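You operate a simulated robot arm through the tools that you are given. There is no shell and no other tool. Be economical: measure what you need, move in short steps, check, and stop when the job is done.

You run a simulated robot arm. Do the job below in one go: nothing can be reset, and whatever is moved stays where it is left.

JOB
Change the low bowl's chute for the size on the card.
Fine: it is locked off and stays so; try RUN first, free the red lever, lay the old chute on the teal square, fit the new one in the pocket of the CHUTE block, lock the lever. Set down upright: chute with the blue grip. Where these are worked on the way, their far stop is far enough and under half their travel is too little: red lever.

It is judged by the outcome, as a careful person would: the job done as asked, and still so three seconds after it is handed in. It fails if anything else is knocked over, pushed out of place, dropped, spilled or broken.

ROBOT AND FRAMES
A 6-joint arm with a two-finger parallel gripper on a trunk, on a base that drives. Base frame: it is fixed to the floor where the robot stands at the start and does not move with it; the origin is under the middle of the robot, x ahead of it, y to its left, z up. Units: m, degrees, N and s.
Its first joint turns from -166.0 to 166.0 degrees. Places, roughly: bowl run button [1.1, 0, 1.2]; bowl turn switch [1.1, 0.1, 1.2]; pocket of the chute block [1, -0.3, 1]; red lever [0.9, -0.4, 1]; teal square [1, -0.1, 0.9]. Payload 3.91 kg.
The tool frame sits at the grasp point between the pads (the TCP): z along the fingers, y along the line on which they close. The tips reach 0.03 m beyond it. The gripper opens to 0.11 m. The fingers are 0.02 m wide and 0.01 m thick; the gripper's body (0.048 by 0.112 m) begins 0.055 m behind the TCP.
Orientation is told as [roll, pitch, yaw] about the base's x, y, z axes, in that order, counted from this pose: with the fingers straight down and closing along the base's y, the tool's x points along the base's -x, its y along +y and its z along -z.

CONTROLS
- The arm moves only by the tool move_arm. Its argument "rows" is a list of rows, each a list of 6 numbers: the shift along the tool's x, y, z in units of 50 mm (1.0 is 50 mm), then the turn, a rotation vector about the tool's x, y, z in units of 8 degrees (1.0 is 8 degrees). In form: [[tx, ty, tz, wx, wy, wz], ...]. A call has 1 to 8 rows; each row shifts and turns the commanded pose from where the row before left it, along the tool's axes as they then stand. "grip" is the gripper command, from -1 (fully open) to 1 (shut), values between in proportion, set as the call begins (left out, the last holds). A call with a number of a shift or a turn outside -1 to 1 is refused whole. Each row takes 0.2 s and may step no farther than 0.05 m and 8.6 degrees from the row before; otherwise, or with a gripper value out of range, the whole call is refused. A pose out of reach is approached as far as the arm can. The call stops where the force on the tool passes 40 N (or 10 N more than at its start, if that is more) or the arm is blocked; 0.2 s more then pass. The fingers move at their own pace (about 0.108 m/s each) and stop on an object; they squeeze with about 34 N. The grip force told is the motor's: it shows also when the fingers shut on nothing. Time passes only in rows, and 0.2 s behind the last, so rows that do not move let the fingers close. It gives the time, the measured TCP pose, the force on the tool (base axes), the opening and the grip force at its end, in the units of the frame above (readings bear some noise), with the torque about the TCP (base axes, N m) and any sound that the robot's microphone picked up.
- Cameras (640 x 400 px; columns grow to the right, rows downward): "scene" is now at [0.6857, -0.0082, 1.0442]; the picture's right is [-0.00, -0.99, 0.12], its down [-1.00, -0.00, -0.02] and it looks along [0.02, -0.12, -0.99] (base axes); focal length 214 px, centre (320, 200). "wrist" rides on the gripper at [0.072, 0.017, -0.103] in the tool frame; the picture's right is [-0.23, 0.97, 0.00], its down [-0.76, -0.18, -0.62] and it looks along [-0.61, -0.14, 0.78] (tool axes); focal length 222 px, centre (320, 200). There is no depth. A picture from a camera that has moved, and an enlarged one, comes with that camera's place and axes in the base frame and with its lens. The place of the scene camera against the robot may be out by one fixed shift of up to 0.018 m in any direction.
- capture(camera): a new picture of that camera. It takes no simulated time.
- steer(legs): drives the robot by 1 to 6 legs, each [ahead, left, turn to the left] in m, m and degrees, along the robot's own axes; the way and the turn of a leg run together, so that a leg with both is an arc; at most 1.5 m and 180 degrees a leg. The arm and the cameras ride along, it lands a little off, and it stops where it bumps. It gives what a move gives.
- turn_head(pan, tilt): turns the head with the scene camera to pan (to the left, within 80 degrees either way) and tilt (down, from -29 to 69), counted from straight ahead of the robot. It gives what a move gives.
- close_up(camera, box): a new picture of the part [left, top, right, bottom] of that camera's present view, enlarged. It takes no simulated time.
- finish_job(): hands the job in; it is judged then, once.

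Go step by step. Nothing tells you exact positions but the pictures and the camera data: compare them with the known pose of the tool, close in by small moves and look again before you grip or let go. The budget is 120 turns and 98 pictures, counting those below and the enlarged ones. Unless the task says otherwise, let go and move clear before handing in, and close with one line.

The tools are called after ">>>" as name(argument=value, ...) on one line, values as JSON. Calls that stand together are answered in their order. move_arm: Moves the arm, as the interface text tells. Its arguments: {"type":"object","properties":{"rows":{"type":"array","items":{"type":"array","items":{"type":"number"}}},"grip":{"type":"number"}},"required":["rows"]} The other tools are called the same way: steer (legs) drives the base; turn_head (pan, tilt) turns the head that bears the scene camera; capture (camera) takes a picture; close_up (camera, box) takes an enlarged picture of a part of a camera's view; finish_job () hands the job in.

At the start:

```text
clock: 0.0
eef_pos: [0.5661, -0.006, 0.9994]
orientation: [0.0, -0.1, -0.1]
ft_force: [-1.2, -0.4, 0.1]
ft_torque: [0.02, 0.0, 0.0]
opening: 0.11
finger_force: 0.1
robot x, y, heading: [0.0021, 0.0036, 0.0]
head pan, tilt: [-7.0, -1.0]
```

scene: 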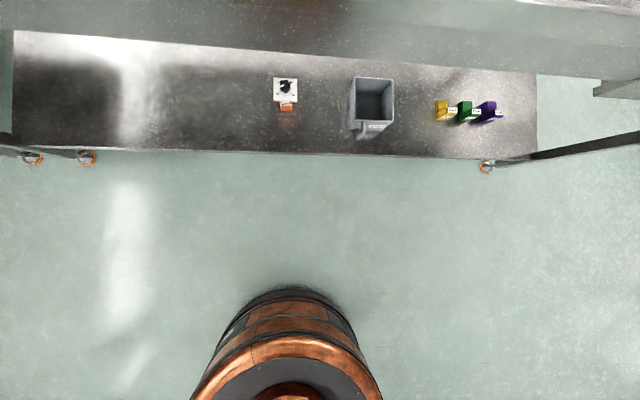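
wrist: 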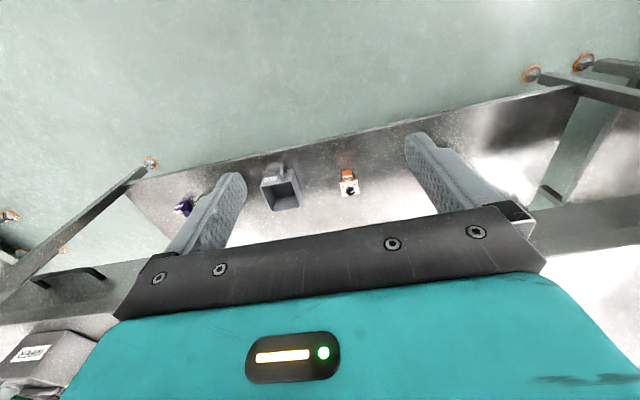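

The camera looks almost straight down on a lower shelf and I do not yet see the bowl, lever or card. I'll turn the head to find the work area.

>>> turn_head(pan=-10, tilt=-29)

>>> capture(camera="scene")

```text
clock: 0.9
eef_pos: [0.5664, -0.0077, 1.0009]
orientation: [0.0, 0.1, 0.0]
ft_force: [0.3, 0.0, 0.2]
ft_torque: [-0.02, 0.01, 0.02]
opening: 0.1101
finger_force: 0.0
robot x, y, heading: [0.0036, 0.0037, -0.0]
head pan, tilt: [-10.0, -28.6]
```

```text
95 pictures are left
camera scene: at [0.7242, -0.0089, 1.0671], right [0.0, -0.98, 0.17], down [-0.88, -0.08, -0.47], along [0.48, -0.15, -0.86], focal length 214 px, centre (320, 200)
```

scene: 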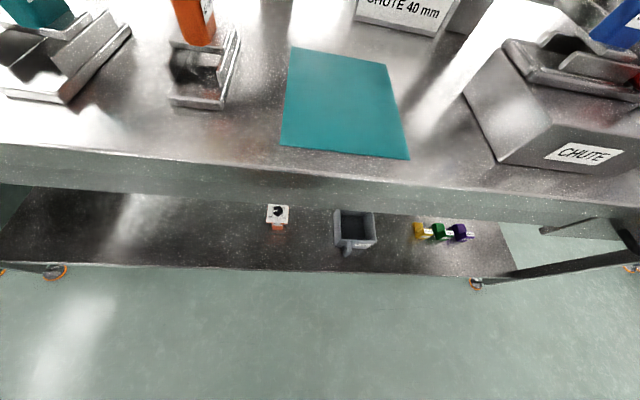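

The table top is right under the head camera, which cannot tilt high enough here. I'll back off to see the whole bench.

>>> steer(legs=[[-0.5, 0, 0]])

>>> capture(camera="scene")

>>> capture(camera="wrist")

```text
clock: 3.9
eef_pos: [0.0681, -0.0066, 1.0008]
orientation: [-0.1, 0.1, -0.2]
ft_force: [-0.5, 0.4, -0.2]
ft_torque: [-0.01, 0.02, 0.01]
opening: 0.1101
finger_force: 0.1
robot x, y, heading: [-0.4987, -0.002, -0.1]
head pan, tilt: [-10.0, -28.6]
```

```text
94 pictures are left
camera scene: at [0.2284, -0.009, 1.0671], right [0.0, -0.98, 0.17], down [-0.88, -0.08, -0.47], along [0.48, -0.15, -0.86], focal length 214 px, centre (320, 200)
```

scene: 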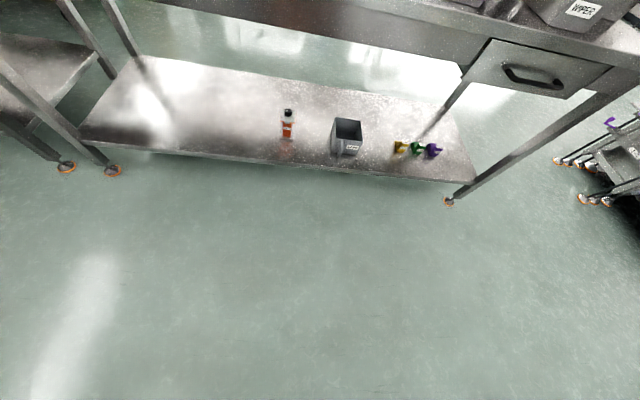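

```text
93 pictures are left
camera wrist: at [-0.002, 0.0106, 1.103], right [0.23, 0.97, 0.0], down [0.76, -0.18, 0.62], along [0.61, -0.14, -0.78], focal length 222 px, centre (320, 200)
```

wrist: 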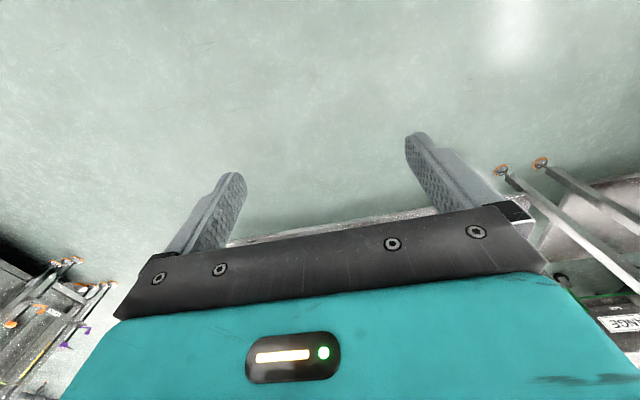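

The head camera can't look up far enough, so I'll use the wrist camera as the survey eye: drive nearer, raise the tool and pitch it up.

>>> steer(legs=[[0.25, -0.1, 0]])

>>> move_arm(rows=[[0, 0, -1, 0, 0, 0], [0, 0, -1, 0, 0, 0], [0, 0, -1, 0, 0, 0], [0, 0, -1, 0, 0, 0], [0, 0, 0, 0, -1, 0], [0, 0, 0, 0, -1, 0], [0, 0, 0, 0, -1, 0], [0, 0, 0, 0, -1, 0]])

>>> capture(camera="wrist")

>>> capture(camera="scene")

```text
clock: 5.8
eef_pos: [0.3226, -0.1082, 1.0007]
orientation: [0.0, 0.0, -0.2]
ft_force: [0.3, 0.1, -0.7]
ft_torque: [-0.01, 0.02, -0.05]
opening: 0.1099
finger_force: 0.0
robot x, y, heading: [-0.245, -0.101, 0.1]
head pan, tilt: [-10.0, -28.6]
```

```text
clock: 7.6
eef_pos: [0.3224, -0.1083, 1.1999]
orientation: [0.0, -32.1, -0.2]
ft_force: [-0.7, -0.3, 0.5]
ft_torque: [0.01, 0.0, -0.01]
opening: 0.1099
finger_force: 0.0
robot x, y, heading: [-0.2433, -0.1023, -0.3]
head pan, tilt: [-10.0, -28.6]
```

```text
92 pictures are left
camera wrist: at [0.2071, -0.0903, 1.2487], right [0.2, 0.97, 0.12], down [0.31, -0.18, 0.93], along [0.93, -0.14, -0.34], focal length 222 px, centre (320, 200)
```

wrist: 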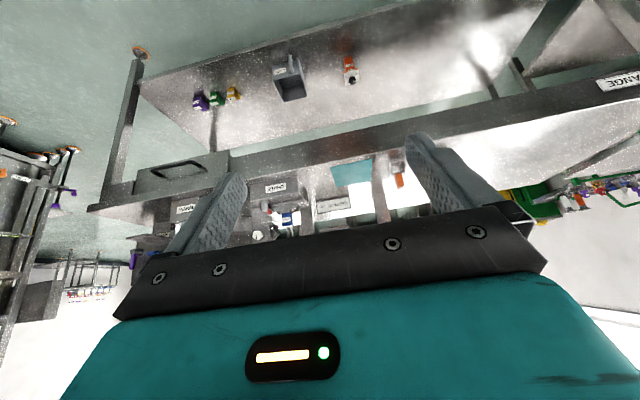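

```text
91 pictures are left
camera scene: at [0.4245, -0.1103, 1.337], right [-0.09, -0.98, 0.15], down [-0.49, -0.08, -0.87], along [0.86, -0.15, -0.48], focal length 214 px, centre (320, 200)
```

scene: 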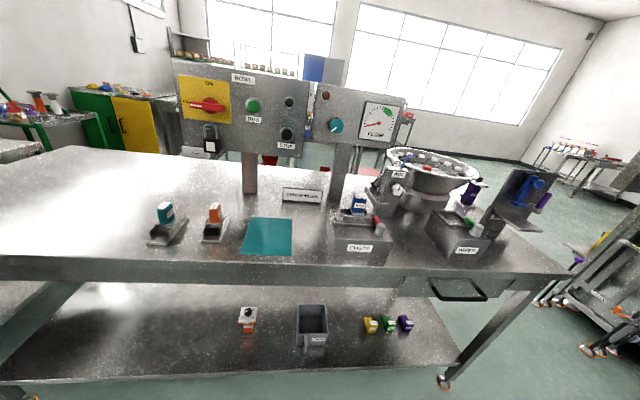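

Now a splendid view: the switch panel, a teal square, the CHUTE block with blue-grip chute and red lever, a WIPER(?) block, and two spare chutes (teal and orange grips). I'll enlarge the parts.

>>> close_up(camera="scene", box=[170, 60, 420, 215])

>>> close_up(camera="scene", box=[140, 170, 410, 275])

>>> close_up(camera="scene", box=[320, 140, 560, 270])

```text
2.56 times, centred on (295, 138) of scene
camera zoom: at [0.4245, -0.1103, 1.337], right [-0.09, -0.98, 0.15], down [-0.49, -0.08, -0.87], along [0.86, -0.15, -0.48], focal length 549 px, centre (384, 360)
```

zoom: 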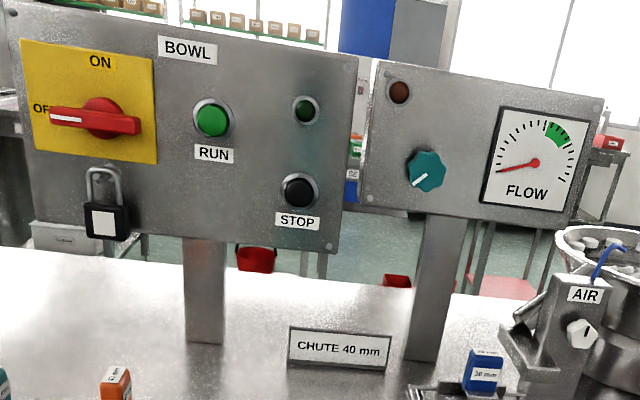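

```text
2.37 times, centred on (275, 222) of scene
camera zoom: at [0.4245, -0.1103, 1.337], right [-0.09, -0.98, 0.15], down [-0.49, -0.08, -0.87], along [0.86, -0.15, -0.48], focal length 508 px, centre (427, 147)
```

zoom: 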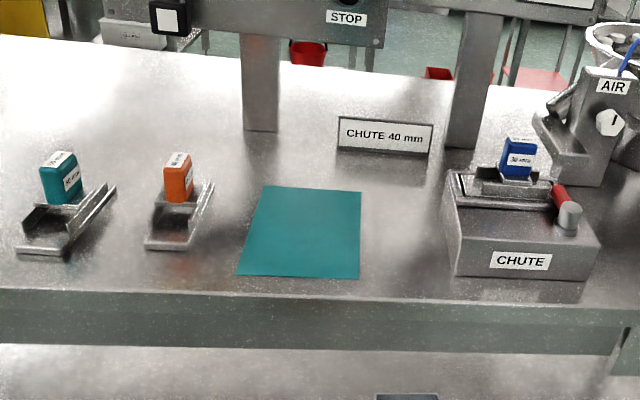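

```text
2.67 times, centred on (440, 205) of scene
camera zoom: at [0.4245, -0.1103, 1.337], right [-0.09, -0.98, 0.15], down [-0.49, -0.08, -0.87], along [0.86, -0.15, -0.48], focal length 572 px, centre (0, 187)
```

zoom: 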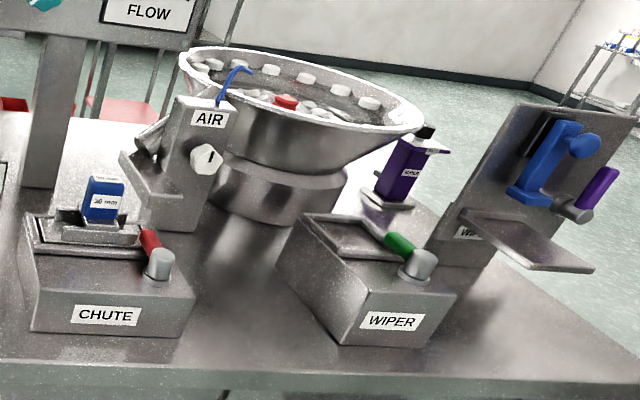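

The card says CHUTE 40 mm and the installed chute seems to be 30 mm. I'll read the spares' labels and look at the block.

>>> close_up(camera="scene", box=[145, 190, 235, 250])

>>> close_up(camera="scene", box=[320, 180, 410, 270])

```text
6.67 times, centred on (190, 220) of scene
camera zoom: at [0.4245, -0.1103, 1.337], right [-0.09, -0.98, 0.15], down [-0.49, -0.08, -0.87], along [0.86, -0.15, -0.48], focal length 1430 px, centre (1187, 67)
```

zoom: 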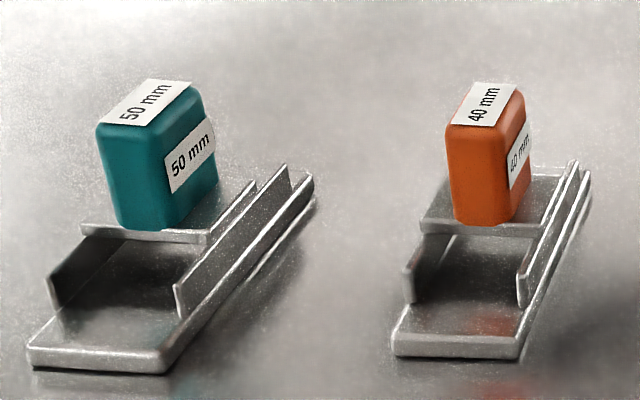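

```text
4.44 times, centred on (365, 225) of scene
camera zoom: at [0.4245, -0.1103, 1.337], right [-0.09, -0.98, 0.15], down [-0.49, -0.08, -0.87], along [0.86, -0.15, -0.48], focal length 953 px, centre (120, 89)
```

zoom: 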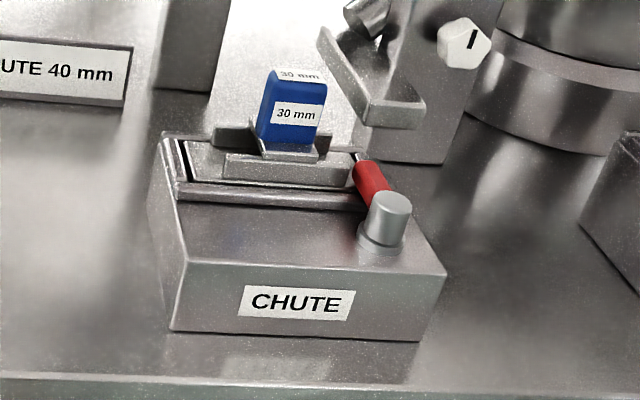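

The orange chute is the 40 mm one. First RUN must be tried: I'll pitch the tool to point forward, drive nearer and look at the button over the fingers.

>>> move_arm(rows=[[0, 0, 0, 0, -1, 0], [0, 0, 0, 0, -1, 0], [0, 0, 0, 0, -1, 0], [0, 0, 0, 0, -1, 0], [0, 0, 0, 0, -1, 0], [0, 0, 0, 0, -1, 0], [0, 0, 0, 0, -1, 0], [0, 0, 0, 0, -0.24, 0]], grip=1)

>>> steer(legs=[[0.44, 0.1, 0]])

>>> turn_head(pan=0, tilt=30)

>>> capture(camera="scene")

```text
clock: 9.4
eef_pos: [0.3228, -0.1041, 1.2021]
orientation: [0.2, -86.4, 0.6]
ft_force: [-0.3, 0.9, 0.8]
ft_torque: [0.01, -0.01, -0.01]
opening: 0.0002
finger_force: 34.2
out of reach, approached as far as the arm can: row 7
robot x, y, heading: [-0.2437, -0.1032, -0.2]
head pan, tilt: [-10.0, -28.6]
```

```text
clock: 12.1
eef_pos: [0.7673, -0.0037, 1.2008]
orientation: [0.5, -86.2, 0.4]
ft_force: [-0.5, 0.0, 0.1]
ft_torque: [0.01, 0.0, 0.03]
opening: 0.0001
finger_force: 33.7
robot x, y, heading: [0.2029, 0.0023, -0.1]
head pan, tilt: [-10.0, -28.6]
```

```text
clock: 13.4
eef_pos: [0.7674, -0.0041, 1.2013]
orientation: [0.5, -86.2, 0.5]
ft_force: [0.0, -0.9, 1.0]
ft_torque: [0.02, -0.04, -0.04]
opening: 0.0
finger_force: 33.9
robot x, y, heading: [0.2034, -0.0012, -0.0]
head pan, tilt: [0.0, 30.0]
```

```text
85 pictures are left
camera scene: at [0.7403, 0.0052, 1.2687], right [0.02, -1.0, 0.0], down [-0.56, -0.01, -0.83], along [0.83, 0.01, -0.56], focal length 214 px, centre (320, 200)
```

scene: 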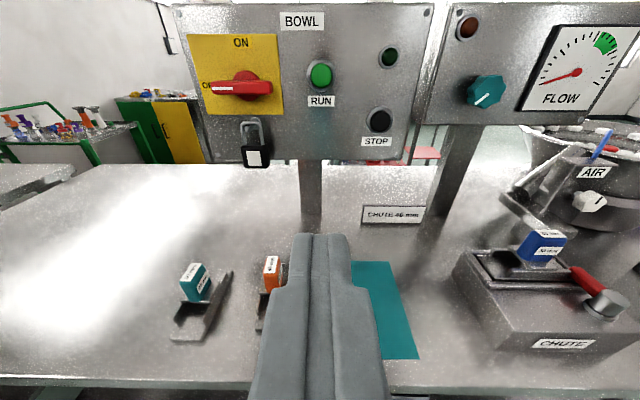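

Tip and RUN are nearly in line; RUN is around [1.115, 0.001, 1.244]. I'll raise and approach to a few centimetres short of it.

>>> move_arm(rows=[[-1, 0.1, 0, 0, 0, 0], [-0.15, 0, 1, 0, 0, 0], [0, 0, 1, 0, 0, 0], [0, 0, 1, 0, 0, 0], [0, 0, 1, 0, 0, 0], [0, 0, 1, 0, -0.4, 0]])

>>> capture(camera="scene")

```text
refused: row 1 steps farther than a row can; nothing moved
```

```text
84 pictures are left
camera scene: at [0.7403, 0.0052, 1.2687], right [0.02, -1.0, 0.0], down [-0.56, -0.01, -0.83], along [0.83, 0.01, -0.56], focal length 214 px, centre (320, 200)
```

scene: 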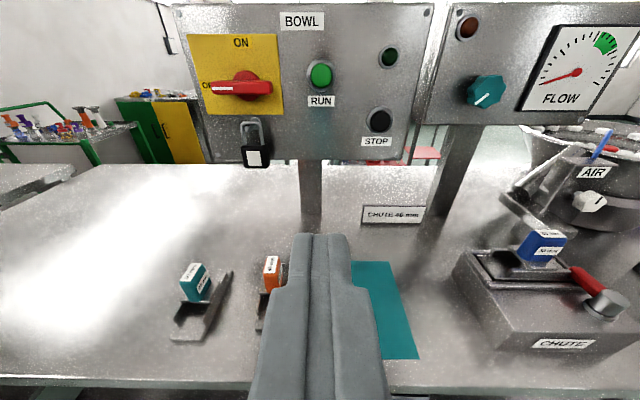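

A row was too long; I'll repeat with shorter steps.

>>> move_arm(rows=[[-0.9, 0.1, 0, 0, 0, 0], [-0.25, 0, 0.95, 0, 0, 0], [0, 0, 0.98, 0, 0, 0], [0, 0, 0.98, 0, 0, 0], [0, 0, 0.98, 0, 0, 0], [0, 0, 0.98, 0, -0.4, 0]])

>>> capture(camera="scene")

```text
clock: 14.8
eef_pos: [0.9892, 0.0069, 1.2409]
orientation: [-64.8, -82.4, 66.6]
ft_force: [-0.3, 0.1, -0.2]
ft_torque: [-0.02, 0.0, -0.01]
opening: 0.0
finger_force: 34.0
out of reach, approached as far as the arm can: row 6
robot x, y, heading: [0.2006, -0.0005, 0.2]
head pan, tilt: [0.0, 30.0]
```

```text
83 pictures are left
camera scene: at [0.9611, 0.023, 1.3074], right [0.03, -0.99, 0.12], down [-0.54, -0.12, -0.83], along [0.84, -0.04, -0.54], focal length 214 px, centre (320, 200)
```

scene: 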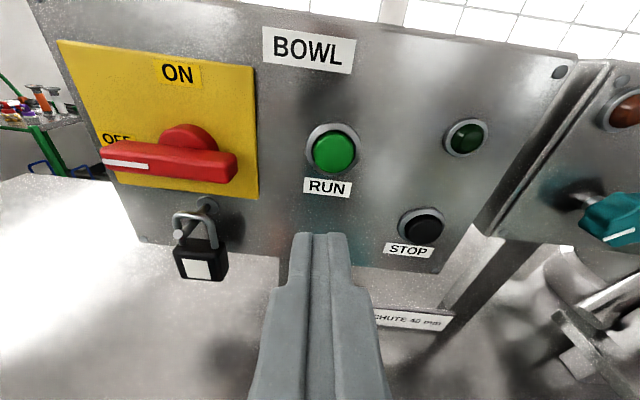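

The tip is just below and left of RUN. Nudge right and up, go forward close to the button.

>>> move_arm(rows=[[-0.3, -0.2, 0, 0, 0, 0], [0, 0, 0.5, 0, 0, 0], [0, 0, 0.5, 0, 0, 0]])

>>> capture(camera="scene")

```text
clock: 15.6
eef_pos: [1.0381, 0.0024, 1.2508]
orientation: [1.9, -89.4, -1.0]
ft_force: [0.2, -0.4, 1.0]
ft_torque: [-0.03, 0.05, -0.01]
opening: 0.0001
finger_force: 33.8
out of reach, approached as far as the arm can: row 1
robot x, y, heading: [0.2016, -0.0002, -0.2]
head pan, tilt: [0.0, 30.0]
```

```text
82 pictures are left
camera scene: at [1.0078, 0.0116, 1.3162], right [0.02, -1.0, 0.0], down [-0.51, -0.01, -0.86], along [0.86, 0.01, -0.51], focal length 214 px, centre (320, 200)
```

scene: 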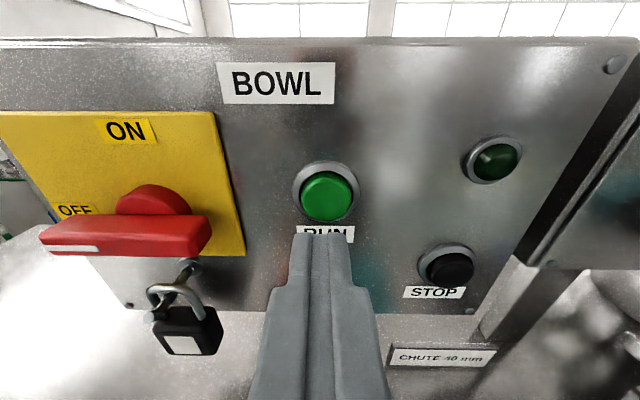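

Aligned in height; a hair to the right and then press in small steps.

>>> move_arm(rows=[[0, -0.07, 0.3, 0, 0, 0], [0, 0, 0.2, 0, 0, 0], [0, 0, 0.2, 0, 0, 0], [0, 0, 0.15, 0, 0, 0], [0, 0, 0.15, 0, 0, 0]])

>>> capture(camera="scene")

```text
clock: 16.8
eef_pos: [1.0891, -0.0002, 1.2509]
orientation: [4.6, -89.5, -3.6]
ft_force: [-0.3, -0.6, 0.2]
ft_torque: [-0.01, 0.01, 0.01]
opening: 0.0002
finger_force: 34.0
robot x, y, heading: [0.2032, 0.0007, -0.1]
head pan, tilt: [0.0, 30.0]
```

```text
81 pictures are left
camera scene: at [1.0577, 0.0088, 1.3161], right [0.02, -1.0, 0.0], down [-0.51, -0.01, -0.86], along [0.86, 0.01, -0.51], focal length 214 px, centre (320, 200)
```

scene: 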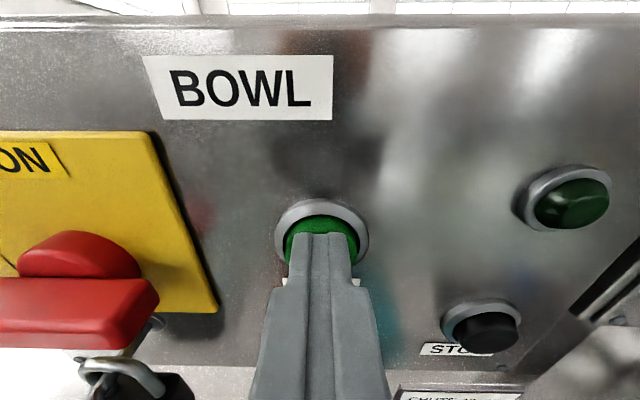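

The tip is right at the button but there is no force yet; press on in small steps.

>>> move_arm(rows=[[0, 0, 0.1, 0, 0, 0], [0, 0, 0.1, 0, 0, 0], [0, 0, 0.1, 0, 0, 0], [0, 0, 0.1, 0, 0, 0], [0, 0, 0.1, 0, 0, 0]])

>>> capture(camera="scene")

```text
clock: 17.6
eef_pos: [1.0989, -0.001, 1.2503]
orientation: [0.4, -89.3, 0.4]
ft_force: [-32.4, 1.2, -9.4]
ft_torque: [-0.01, 0.25, -0.01]
opening: 0.0
finger_force: 34.2
robot x, y, heading: [0.1988, 0.0029, -0.1]
head pan, tilt: [0.0, 30.0]
heard: click
stopped in row 3: the force on the tool passed its limit at 45 N (the readings are from after the stop); the commanded pose is now the measured one
```

```text
80 pictures are left
camera scene: at [1.0682, 0.009, 1.316], right [0.02, -1.0, 0.0], down [-0.51, -0.01, -0.86], along [0.86, 0.01, -0.51], focal length 214 px, centre (320, 200)
```

scene: 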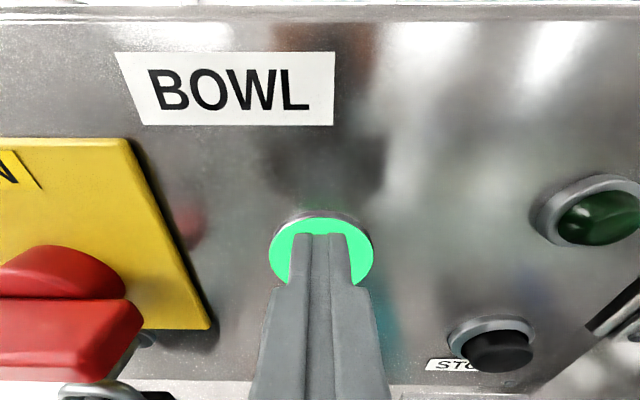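

RUN clicked and the running lamp stayed dark, so the bowl is dead. Back away straight and look again.

>>> move_arm(rows=[[0, 0, -0.5, 0, 0, 0], [0, 0, -0.98, 0, 0, 0], [0, 0, -0.98, 0, 0, 0], [0, 0, -0.98, 0, 0, 0], [0, 0, -0.98, 0, 0, 0], [0, 0, -0.98, 0, 0, 0], [0, 0, -0.98, 0, 0, 0]])

>>> capture(camera="scene")

```text
clock: 19.2
eef_pos: [0.7824, -0.0055, 1.2548]
orientation: [30.2, -89.1, -29.3]
ft_force: [1.3, -0.6, 0.0]
ft_torque: [-0.01, -0.02, -0.02]
opening: 0.0001
finger_force: 34.1
robot x, y, heading: [0.1973, -0.0037, -0.2]
head pan, tilt: [0.0, 30.0]
```

```text
79 pictures are left
camera scene: at [0.7521, 0.0029, 1.3188], right [0.02, -1.0, -0.01], down [-0.51, 0.0, -0.86], along [0.86, 0.02, -0.51], focal length 214 px, centre (320, 200)
```

scene: 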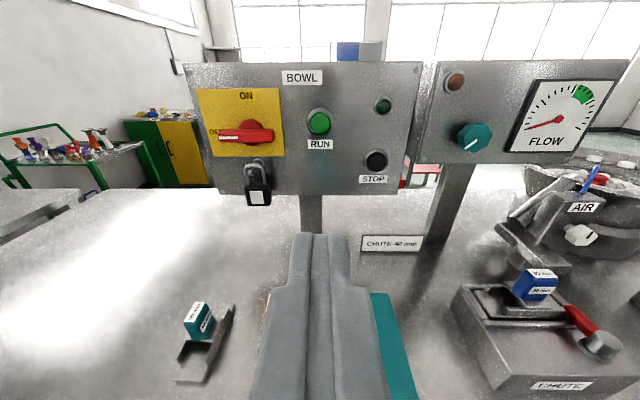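

Now to the chute block: I'll turn the tool down again, open, and drive to the right so that the block lies ahead.

>>> move_arm(rows=[[0, 0, 0, 0, 1, 0], [0, 0, 0, 0, 1, 0], [0, 0, 0, 0, 1, 0], [0, 0, 0, 0, 1, 0], [0, 0, 0, 0, 1, 0], [0, 0, 0, 0, 1, 0], [0, 0, 0, 0, 1, 0], [0, 0, 0, 0, 1, 0]])

>>> move_arm(rows=[[0, 0, 0, 0, 1, 0], [0, 0, 0, 0, 1, 0], [0, 0, 0, 0, 1, 0], [0, 0, 0, 0, 0.15, 0]])

>>> steer(legs=[[0, -0.3, 0]])

>>> turn_head(pan=0, tilt=0)

>>> capture(camera="scene")

```text
clock: 21.0
eef_pos: [0.7822, -0.0054, 1.2544]
orientation: [0.0, -25.1, 0.8]
ft_force: [-0.6, -0.8, -0.2]
ft_torque: [0.01, -0.04, 0.0]
opening: 0.0
finger_force: 34.1
robot x, y, heading: [0.202, -0.0031, -0.4]
head pan, tilt: [0.0, 30.0]
```

```text
clock: 22.0
eef_pos: [0.7821, -0.0061, 1.2547]
orientation: [0.0, -0.1, 1.0]
ft_force: [0.0, 0.3, 0.0]
ft_torque: [-0.02, -0.03, 0.02]
opening: 0.0001
finger_force: 33.8
robot x, y, heading: [0.2045, -0.005, -0.3]
head pan, tilt: [0.0, 30.0]
```

```text
clock: 24.0
eef_pos: [0.7819, -0.3054, 1.2538]
orientation: [-0.1, -0.1, 1.0]
ft_force: [-0.7, -0.1, -0.4]
ft_torque: [0.01, 0.0, -0.01]
opening: 0.0
finger_force: 34.4
robot x, y, heading: [0.1985, -0.3, -0.2]
head pan, tilt: [0.0, 30.0]
```

```text
clock: 25.0
eef_pos: [0.7828, -0.3063, 1.2538]
orientation: [0.0, -0.1, 0.9]
ft_force: [-0.6, 0.9, -0.1]
ft_torque: [0.03, 0.01, 0.02]
opening: 0.0001
finger_force: 33.9
robot x, y, heading: [0.1995, -0.3032, 0.0]
head pan, tilt: [0.0, 0.0]
```

```text
78 pictures are left
camera scene: at [0.8999, -0.2946, 1.2968], right [0.02, -1.0, 0.0], down [-1.0, -0.02, 0.0], along [0.0, 0.0, -1.0], focal length 214 px, centre (320, 200)
```

scene: 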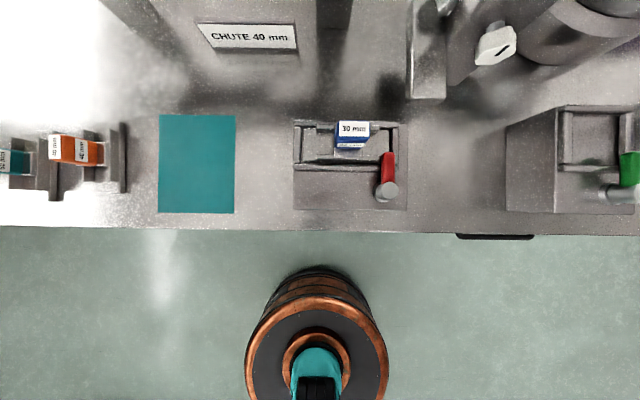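

A true top view. Enlarging the block.

>>> close_up(camera="scene", box=[280, 100, 420, 220])

>>> close_up(camera="scene", box=[0, 90, 250, 230])

```text
3.33 times, centred on (350, 160) of scene
camera zoom: at [0.8999, -0.2946, 1.2968], right [0.02, -1.0, 0.0], down [-1.0, -0.02, 0.0], along [0.0, 0.0, -1.0], focal length 715 px, centre (220, 333)
```

zoom: 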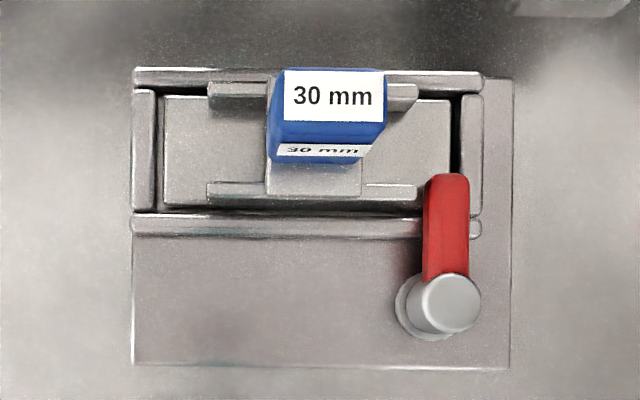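

```text
2.56 times, centred on (125, 160) of scene
camera zoom: at [0.8999, -0.2946, 1.2968], right [0.02, -1.0, 0.0], down [-1.0, -0.02, 0.0], along [0.0, 0.0, -1.0], focal length 549 px, centre (819, 302)
```

zoom: 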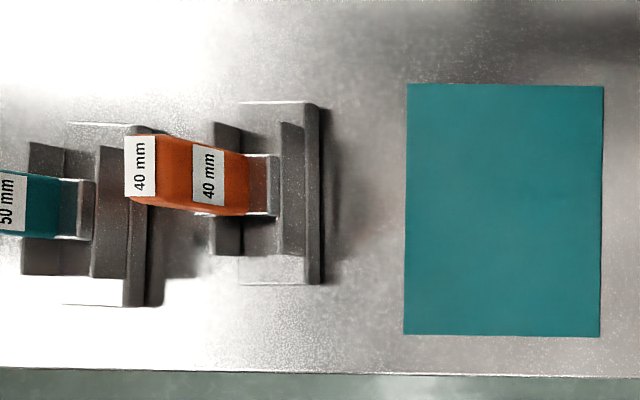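

The lever (pivot ≈ [0.91, -0.38]) points ahead over the pocket edge. I'll move the closed tool to near its left side, still above, and view with both cameras to get heights.

>>> move_arm(rows=[[-0.95, 0, 0, 0, 0, 0], [-0.95, 0, 0, 0, 0, 0], [-0.95, -0.2, 0, 0, 0, 0], [0, -0.9, 0, 0, 0, 0], [0, 0, 0.9, 0, 0, 0]])

>>> turn_head(pan=0, tilt=50)

>>> capture(camera="scene")

>>> capture(camera="wrist")

```text
clock: 26.2
eef_pos: [0.9255, -0.3581, 1.2073]
orientation: [0.0, 0.0, 1.0]
ft_force: [-0.3, -0.1, -1.0]
ft_torque: [0.0, -0.01, -0.01]
opening: 0.0
finger_force: 33.7
robot x, y, heading: [0.2006, -0.3009, 0.2]
head pan, tilt: [0.0, 0.0]
```

```text
clock: 27.4
eef_pos: [0.9255, -0.3592, 1.208]
orientation: [0.0, 0.0, 0.9]
ft_force: [-0.7, 0.9, 0.8]
ft_torque: [-0.01, 0.04, 0.02]
opening: 0.0002
finger_force: 34.2
robot x, y, heading: [0.1997, -0.2982, 0.2]
head pan, tilt: [0.0, 50.0]
```

```text
75 pictures are left
camera scene: at [0.9651, -0.3484, 1.2638], right [0.02, -1.0, 0.0], down [-0.64, -0.01, 0.76], along [-0.76, -0.01, -0.64], focal length 214 px, centre (320, 200)
```

scene: 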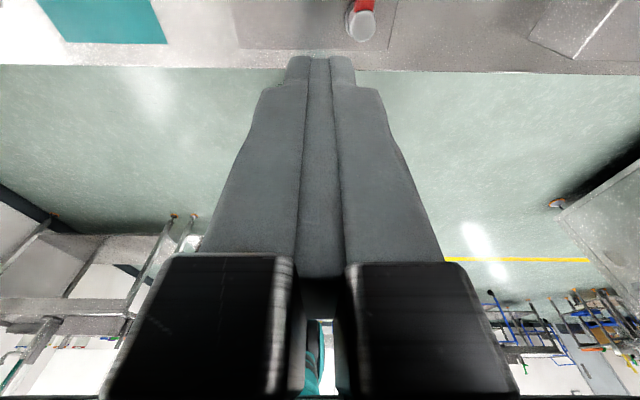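

```text
74 pictures are left
camera wrist: at [0.8522, -0.3423, 1.3105], right [0.21, 0.98, 0.0], down [0.76, -0.17, 0.62], along [0.61, -0.13, -0.78], focal length 222 px, centre (320, 200)
```

wrist: 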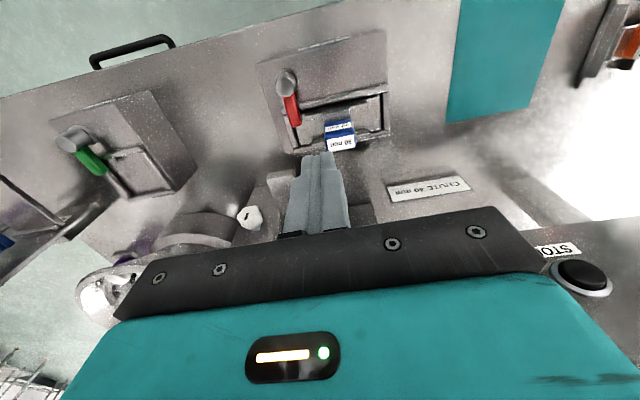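

Both views work. I'll zoom the wrist view on the block and set the head tilt lower for a second line of sight.

>>> close_up(camera="wrist", box=[240, 20, 410, 170])

>>> turn_head(pan=0, tilt=20)

>>> capture(camera="scene")

```text
2.67 times, centred on (325, 95) of wrist
camera zoom: at [0.8522, -0.3423, 1.3105], right [0.21, 0.98, 0.0], down [0.76, -0.17, 0.62], along [0.61, -0.13, -0.78], focal length 592 px, centre (307, 480)
```

zoom: 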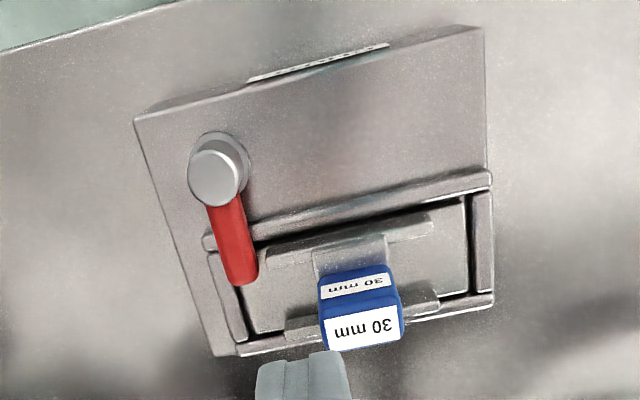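

```text
clock: 28.3
eef_pos: [0.9238, -0.3593, 1.2073]
orientation: [0.0, -0.1, 0.9]
ft_force: [0.5, 0.6, -0.1]
ft_torque: [0.02, -0.02, -0.05]
opening: 0.0001
finger_force: 34.4
robot x, y, heading: [0.1972, -0.3009, -0.2]
head pan, tilt: [0.0, 20.0]
```

```text
72 pictures are left
camera scene: at [1.0105, -0.3476, 1.2478], right [0.02, -1.0, 0.0], down [-0.94, -0.02, 0.34], along [-0.34, -0.01, -0.94], focal length 214 px, centre (320, 200)
```

scene: 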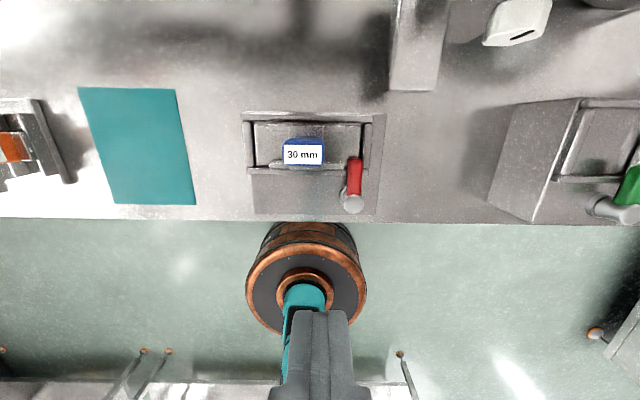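

Pivot ≈ [0.909,-0.403], knob top z≈0.982, lever tip ≈ [0.964,-0.404], grip top ≈ [0.981,-0.342,1.038]. I'll lower the closed fingertips to the left of the lever near its end.

>>> move_arm(rows=[[-0.4, -0.25, 0, 0, 0, 0], [0, 0, 0.95, 0, 0, 0], [0, 0, 0.95, 0, 0, 0], [0, 0, 0.95, 0, 0, 0], [0, 0, 0.85, 0, 0, 0]])

>>> capture(camera="wrist")

>>> close_up(camera="wrist", box=[200, 20, 440, 200])

```text
clock: 29.5
eef_pos: [0.9463, -0.3707, 1.0224]
orientation: [0.0, -0.1, 0.9]
ft_force: [0.2, 0.2, 0.7]
ft_torque: [0.01, -0.02, 0.0]
opening: 0.0
finger_force: 34.3
robot x, y, heading: [0.1978, -0.3028, -0.2]
head pan, tilt: [0.0, 20.0]
```

```text
71 pictures are left
camera wrist: at [0.8735, -0.3549, 1.126], right [0.21, 0.98, 0.0], down [0.76, -0.17, 0.62], along [0.61, -0.13, -0.78], focal length 222 px, centre (320, 200)
```

wrist: 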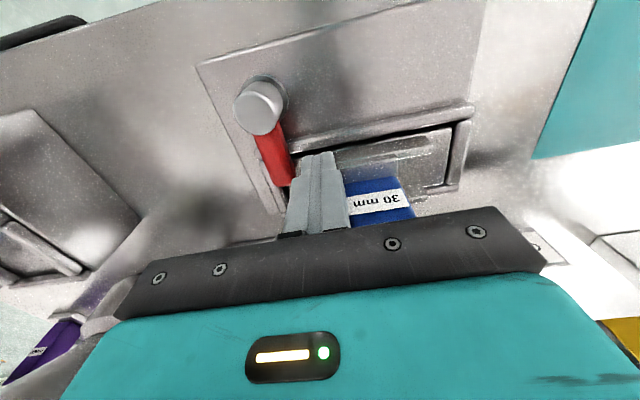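

```text
2.22 times, centred on (320, 110) of wrist
camera zoom: at [0.8735, -0.3549, 1.126], right [0.21, 0.98, 0.0], down [0.76, -0.17, 0.62], along [0.61, -0.13, -0.78], focal length 494 px, centre (320, 400)
```

zoom: 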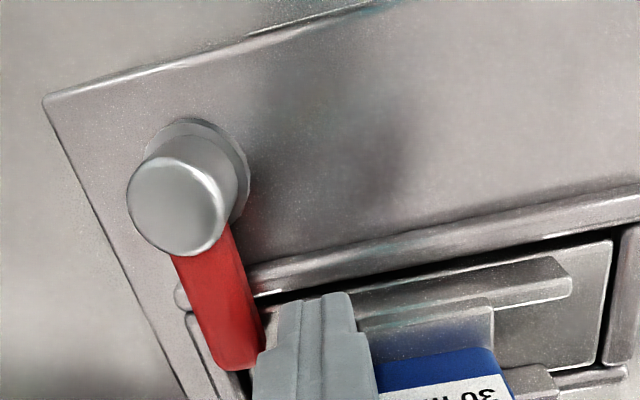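

The tips are just left of the lever. Down a bit more, then start pushing it to the right.

>>> move_arm(rows=[[0, 0, 0.3, 0, 0, 0], [0, 0, 0.28, 0, 0, 0], [0, -0.22, 0, 0, 0, 0], [-0.1, -0.22, 0, 0, 0, 0], [0, -0.22, 0, 0, 0, 0]])

>>> capture(camera="wrist")

```text
clock: 29.9
eef_pos: [0.9449, -0.372, 1.0205]
orientation: [-0.1, -0.8, 0.9]
ft_force: [0.4, -0.4, 11.3]
ft_torque: [0.0, 0.0, -0.05]
opening: 0.0
finger_force: 34.2
robot x, y, heading: [0.2013, -0.2997, -0.1]
head pan, tilt: [0.0, 20.0]
stopped in row 1: the force on the tool passed its limit at 63 N (the readings are from after the stop); the commanded pose is now the measured one
```

```text
69 pictures are left
camera wrist: at [0.872, -0.355, 1.1237], right [0.21, 0.98, 0.0], down [0.76, -0.17, 0.63], along [0.62, -0.13, -0.77], focal length 222 px, centre (320, 200)
```

wrist: 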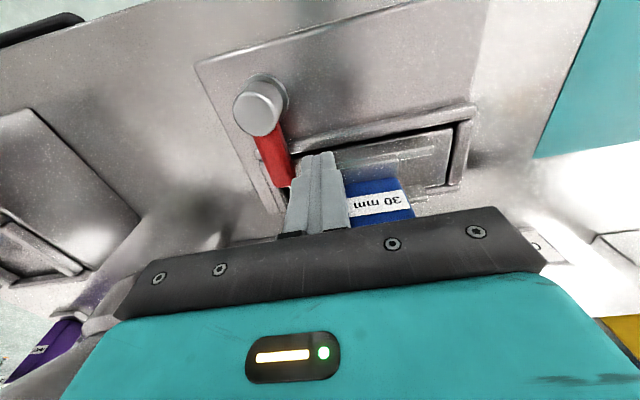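

The tips touched the chute's rail end (rail top ≈ 0.99). I'll lift, move back toward me by about 13 mm, then go down in front of the rail.

>>> move_arm(rows=[[0, 0, -0.25, 0, 0.1, 0], [0.26, -0.05, 0, 0, 0, 0], [0, 0, 0.25, 0, 0, 0], [0, 0, 0.15, 0, 0, 0], [0, 0, 0.15, 0, 0, 0]])

>>> close_up(camera="wrist", box=[200, 20, 440, 200])

```text
clock: 31.1
eef_pos: [0.9328, -0.3739, 1.0055]
orientation: [-0.1, 0.1, 0.9]
ft_force: [0.5, -0.1, -1.2]
ft_torque: [-0.05, 0.0, -0.01]
opening: 0.0002
finger_force: 34.4
robot x, y, heading: [0.2003, -0.2997, -0.1]
head pan, tilt: [0.0, 20.0]
```

```text
2.22 times, centred on (320, 110) of wrist
camera zoom: at [0.8607, -0.3573, 1.1085], right [0.21, 0.98, 0.0], down [0.77, -0.17, 0.62], along [0.61, -0.13, -0.78], focal length 494 px, centre (320, 400)
```

zoom: 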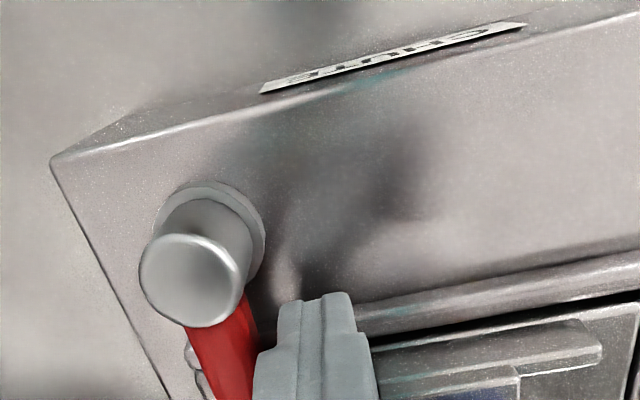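

Now push the lever to the right in small steps.

>>> move_arm(rows=[[0, -0.2, 0, 0, 0, 0], [0, -0.2, 0, 0, 0, 0], [0, -0.2, 0, 0, 0, 0], [0, -0.2, 0, 0, 0, 0]])

>>> close_up(camera="wrist", box=[200, 20, 440, 200])

```text
clock: 32.1
eef_pos: [0.9337, -0.4127, 1.0058]
orientation: [-0.1, 0.2, 0.9]
ft_force: [1.1, -0.5, 0.5]
ft_torque: [-0.02, 0.01, -0.01]
opening: 0.0
finger_force: 34.1
robot x, y, heading: [0.1996, -0.3023, -0.0]
head pan, tilt: [0.0, 20.0]
```

```text
2.22 times, centred on (320, 110) of wrist
camera zoom: at [0.8612, -0.3979, 1.1086], right [0.21, 0.98, 0.0], down [0.77, -0.17, 0.62], along [0.61, -0.13, -0.78], focal length 494 px, centre (320, 400)
```

zoom: 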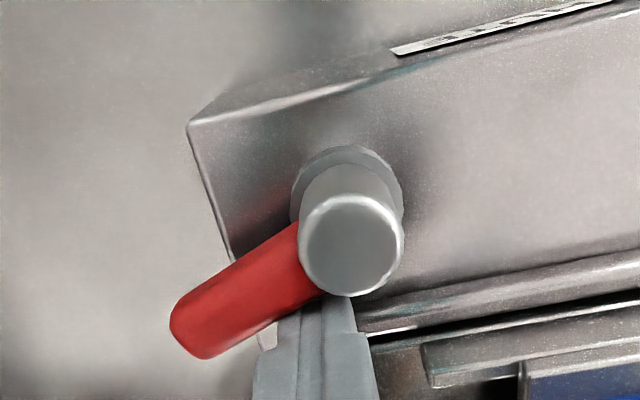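

It swings freely. Continue along its arc toward the far stop.

>>> move_arm(rows=[[0.0, -0.2, 0, 0, 0, 0], [0.12, -0.16, 0, 0, 0, 0], [0.2, -0.1, 0, 0, 0, 0], [0.2, -0.02, 0, 0, 0, 0], [0.2, 0, 0, 0, 0, 0]])

>>> close_up(camera="wrist", box=[200, 20, 440, 200])

```text
clock: 32.9
eef_pos: [0.9247, -0.4336, 1.0061]
orientation: [0.0, -0.4, 1.0]
ft_force: [19.8, 1.5, -5.1]
ft_torque: [-0.06, -0.27, -0.04]
opening: 0.0001
finger_force: 33.9
robot x, y, heading: [0.1992, -0.3011, 0.0]
head pan, tilt: [0.0, 20.0]
stopped in row 3: the force on the tool passed its limit at 60 N (the readings are from after the stop); the commanded pose is now the measured one
```

```text
2.22 times, centred on (320, 110) of wrist
camera zoom: at [0.8519, -0.4174, 1.1082], right [0.21, 0.98, 0.0], down [0.76, -0.16, 0.63], along [0.61, -0.13, -0.78], focal length 494 px, centre (320, 400)
```

zoom: 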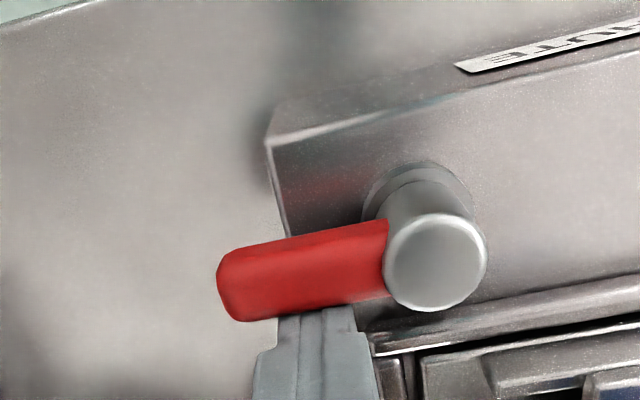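

The lever is at its far stop, pointing right. Lift away, open, and move over the blue grip.

>>> move_arm(rows=[[-0.15, 0.1, 0, 0, 0.05, 0], [0, 0, -0.95, 0, 0, 0], [0, 0, -0.95, 0, 0, 0], [0, 0.9, -0.2, 0, 0, 0], [-0.85, 0.8, 0, 0, 0, 0]], grip=1)

>>> move_arm(rows=[[0, 0, 0, 0, 0, 0], [0, 0, 0, 0, 0, 0]], grip=-1)

>>> capture(camera="wrist")

>>> capture(camera="scene")

```text
refused: row 5 steps farther than a row can; nothing moved
```

```text
clock: 33.4
eef_pos: [0.9231, -0.4364, 1.0068]
orientation: [-0.2, -0.5, 0.9]
ft_force: [-0.5, 1.2, -0.7]
ft_torque: [-0.05, -0.06, 0.02]
opening: 0.0987
finger_force: 0.4
robot x, y, heading: [0.2028, -0.3002, -0.2]
head pan, tilt: [0.0, 20.0]
stopped in row 2: the force on the tool passed its limit at 63 N (the readings are from after the stop); the commanded pose is now the measured one
```

```text
65 pictures are left
camera wrist: at [0.8509, -0.4194, 1.1094], right [0.21, 0.98, 0.0], down [0.76, -0.16, 0.63], along [0.61, -0.13, -0.78], focal length 222 px, centre (320, 200)
```

wrist: 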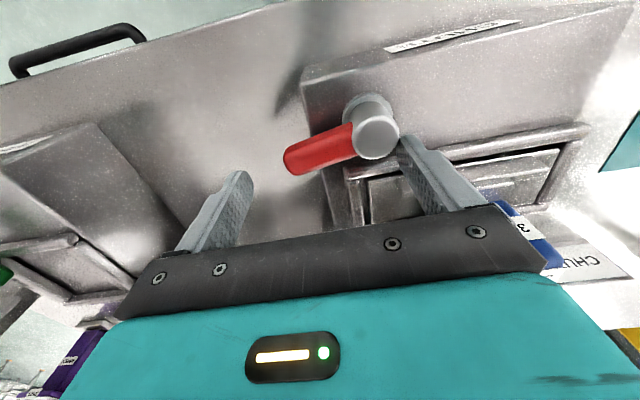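

```text
64 pictures are left
camera scene: at [1.0096, -0.425, 1.0476], right [0.02, -1.0, 0.0], down [-0.94, -0.01, 0.34], along [-0.34, -0.01, -0.94], focal length 214 px, centre (320, 200)
```

scene: 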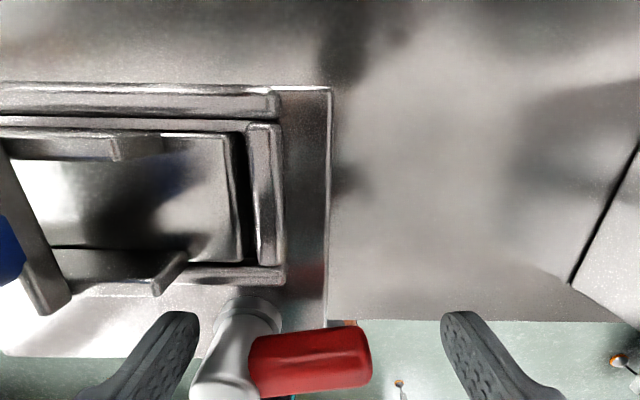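

That opened too early (my batching), and a finger brushed the knob, but nothing looks displaced. Lift straight up first.

>>> move_arm(rows=[[-0.1, 0, -0.3, 0, 0, 0], [0, 0, -0.95, 0, 0, 0], [0, 0, -0.95, 0, 0, 0], [0, 0.9, 0, 0, 0.06, 0], [-0.5, 0.8, 0, 0, 0, 0], [-0.4, 0.1, 0, 0, 0, -0.1]])

>>> capture(camera="wrist")

>>> capture(camera="scene")

```text
clock: 34.8
eef_pos: [0.9716, -0.3469, 1.117]
orientation: [-0.1, 0.0, 1.6]
ft_force: [0.1, 0.9, 0.5]
ft_torque: [0.01, -0.04, 0.02]
opening: 0.11
finger_force: 0.1
robot x, y, heading: [0.2017, -0.3038, 0.0]
head pan, tilt: [0.0, 20.0]
```

```text
63 pictures are left
camera wrist: at [0.8995, -0.3296, 1.2193], right [0.2, 0.98, 0.0], down [0.77, -0.15, 0.62], along [0.61, -0.13, -0.78], focal length 222 px, centre (320, 200)
```

wrist: 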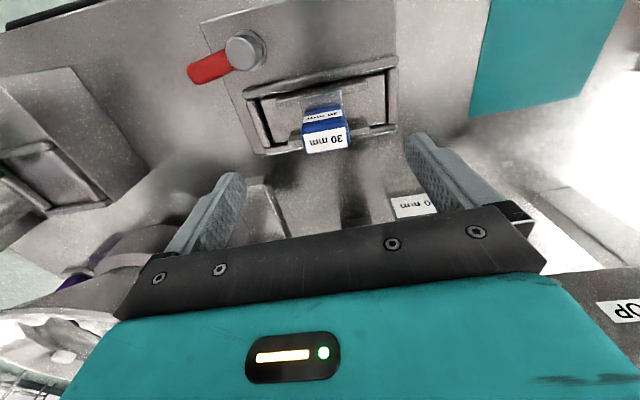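

```text
62 pictures are left
camera scene: at [1.0579, -0.3331, 1.1564], right [0.03, -1.0, 0.0], down [-0.94, -0.03, 0.34], along [-0.34, -0.01, -0.94], focal length 214 px, centre (320, 200)
```

scene: 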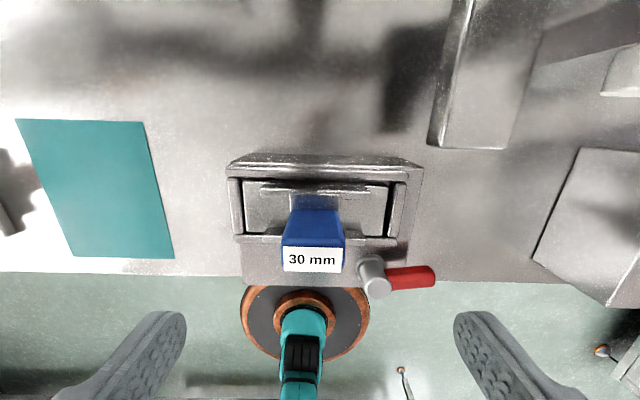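

The grip top is about [0.976, -0.340, 1.042]. I'll centre over it, fix the small yaw, and go down with the fingers open.

>>> move_arm(rows=[[-0.09, 0.13, 0, 0, 0, 0.14], [0, 0, 0.95, 0, 0, 0], [0, 0, 0.5, 0, 0, 0], [0, 0, 0.45, 0, 0, 0]], grip=-1)

>>> capture(camera="wrist")

>>> capture(camera="scene")

```text
clock: 35.8
eef_pos: [0.9765, -0.338, 1.0232]
orientation: [0.0, 0.2, 0.6]
ft_force: [-0.2, 0.2, 0.4]
ft_torque: [0.02, -0.03, -0.01]
opening: 0.1102
finger_force: 0.0
robot x, y, heading: [0.2056, -0.3005, -0.1]
head pan, tilt: [0.0, 20.0]
```

```text
61 pictures are left
camera wrist: at [0.9038, -0.3212, 1.1243], right [0.22, 0.98, 0.0], down [0.76, -0.17, 0.62], along [0.61, -0.14, -0.78], focal length 222 px, centre (320, 200)
```

wrist: 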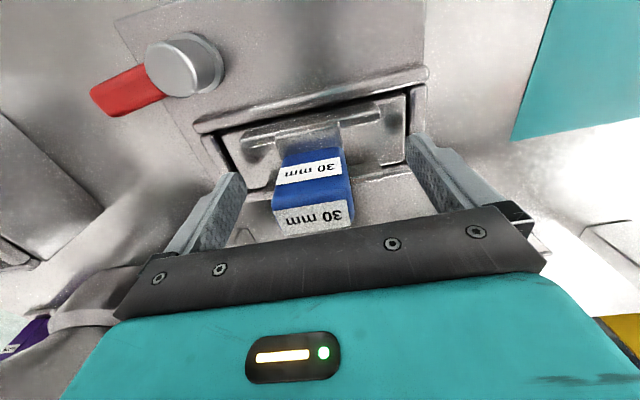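

```text
60 pictures are left
camera scene: at [1.062, -0.3276, 1.0613], right [0.01, -1.0, 0.0], down [-0.94, -0.01, 0.34], along [-0.34, -0.01, -0.94], focal length 214 px, centre (320, 200)
```

scene: 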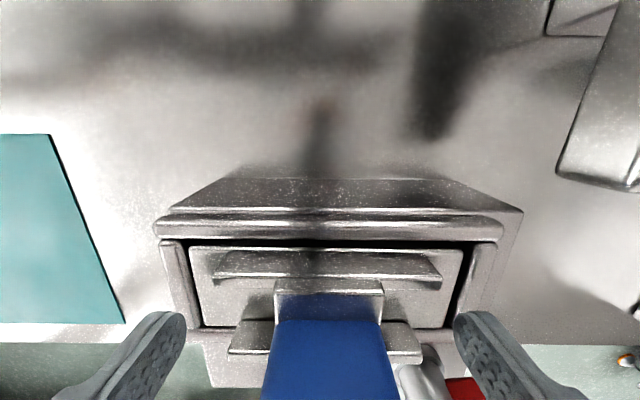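

Nearly centred; shift 3 mm right and close on the grip.

>>> move_arm(rows=[[-0.03, -0.07, 0, 0, 0, 0], [0, 0, 0, 0, 0, 0]])

>>> move_arm(rows=[[0, 0, 0, 0, 0, 0], [0, 0, 0, 0, 0, 0], [0, 0, 0, 0, 0, 0], [0, 0, 0, 0, 0, 0]], grip=1)

>>> capture(camera="wrist")

```text
clock: 36.4
eef_pos: [0.9765, -0.3419, 1.0212]
orientation: [-0.1, 0.1, 0.6]
ft_force: [0.4, 0.0, 0.1]
ft_torque: [-0.02, 0.02, 0.0]
opening: 0.1097
finger_force: 0.0
robot x, y, heading: [0.1975, -0.3, 0.1]
head pan, tilt: [0.0, 20.0]
```

```text
clock: 37.4
eef_pos: [0.9782, -0.3426, 1.0208]
orientation: [-0.1, 0.0, 0.7]
ft_force: [1.5, -0.1, 1.2]
ft_torque: [0.28, -0.05, -0.1]
opening: 0.0398
finger_force: 34.2
robot x, y, heading: [0.2012, -0.2991, -0.1]
head pan, tilt: [0.0, 20.0]
```

```text
59 pictures are left
camera wrist: at [0.9054, -0.3248, 1.1243], right [0.22, 0.98, 0.0], down [0.76, -0.17, 0.62], along [0.61, -0.14, -0.78], focal length 222 px, centre (320, 200)
```

wrist: 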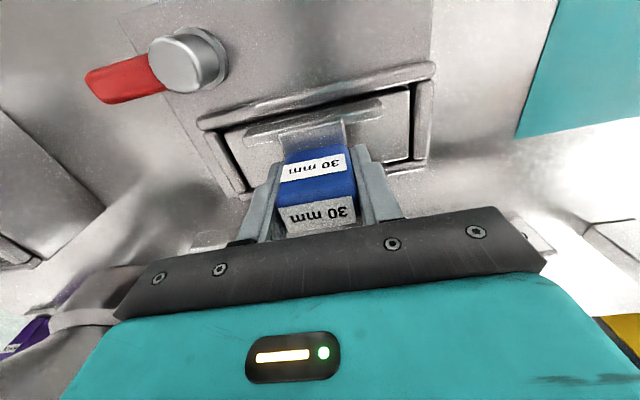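

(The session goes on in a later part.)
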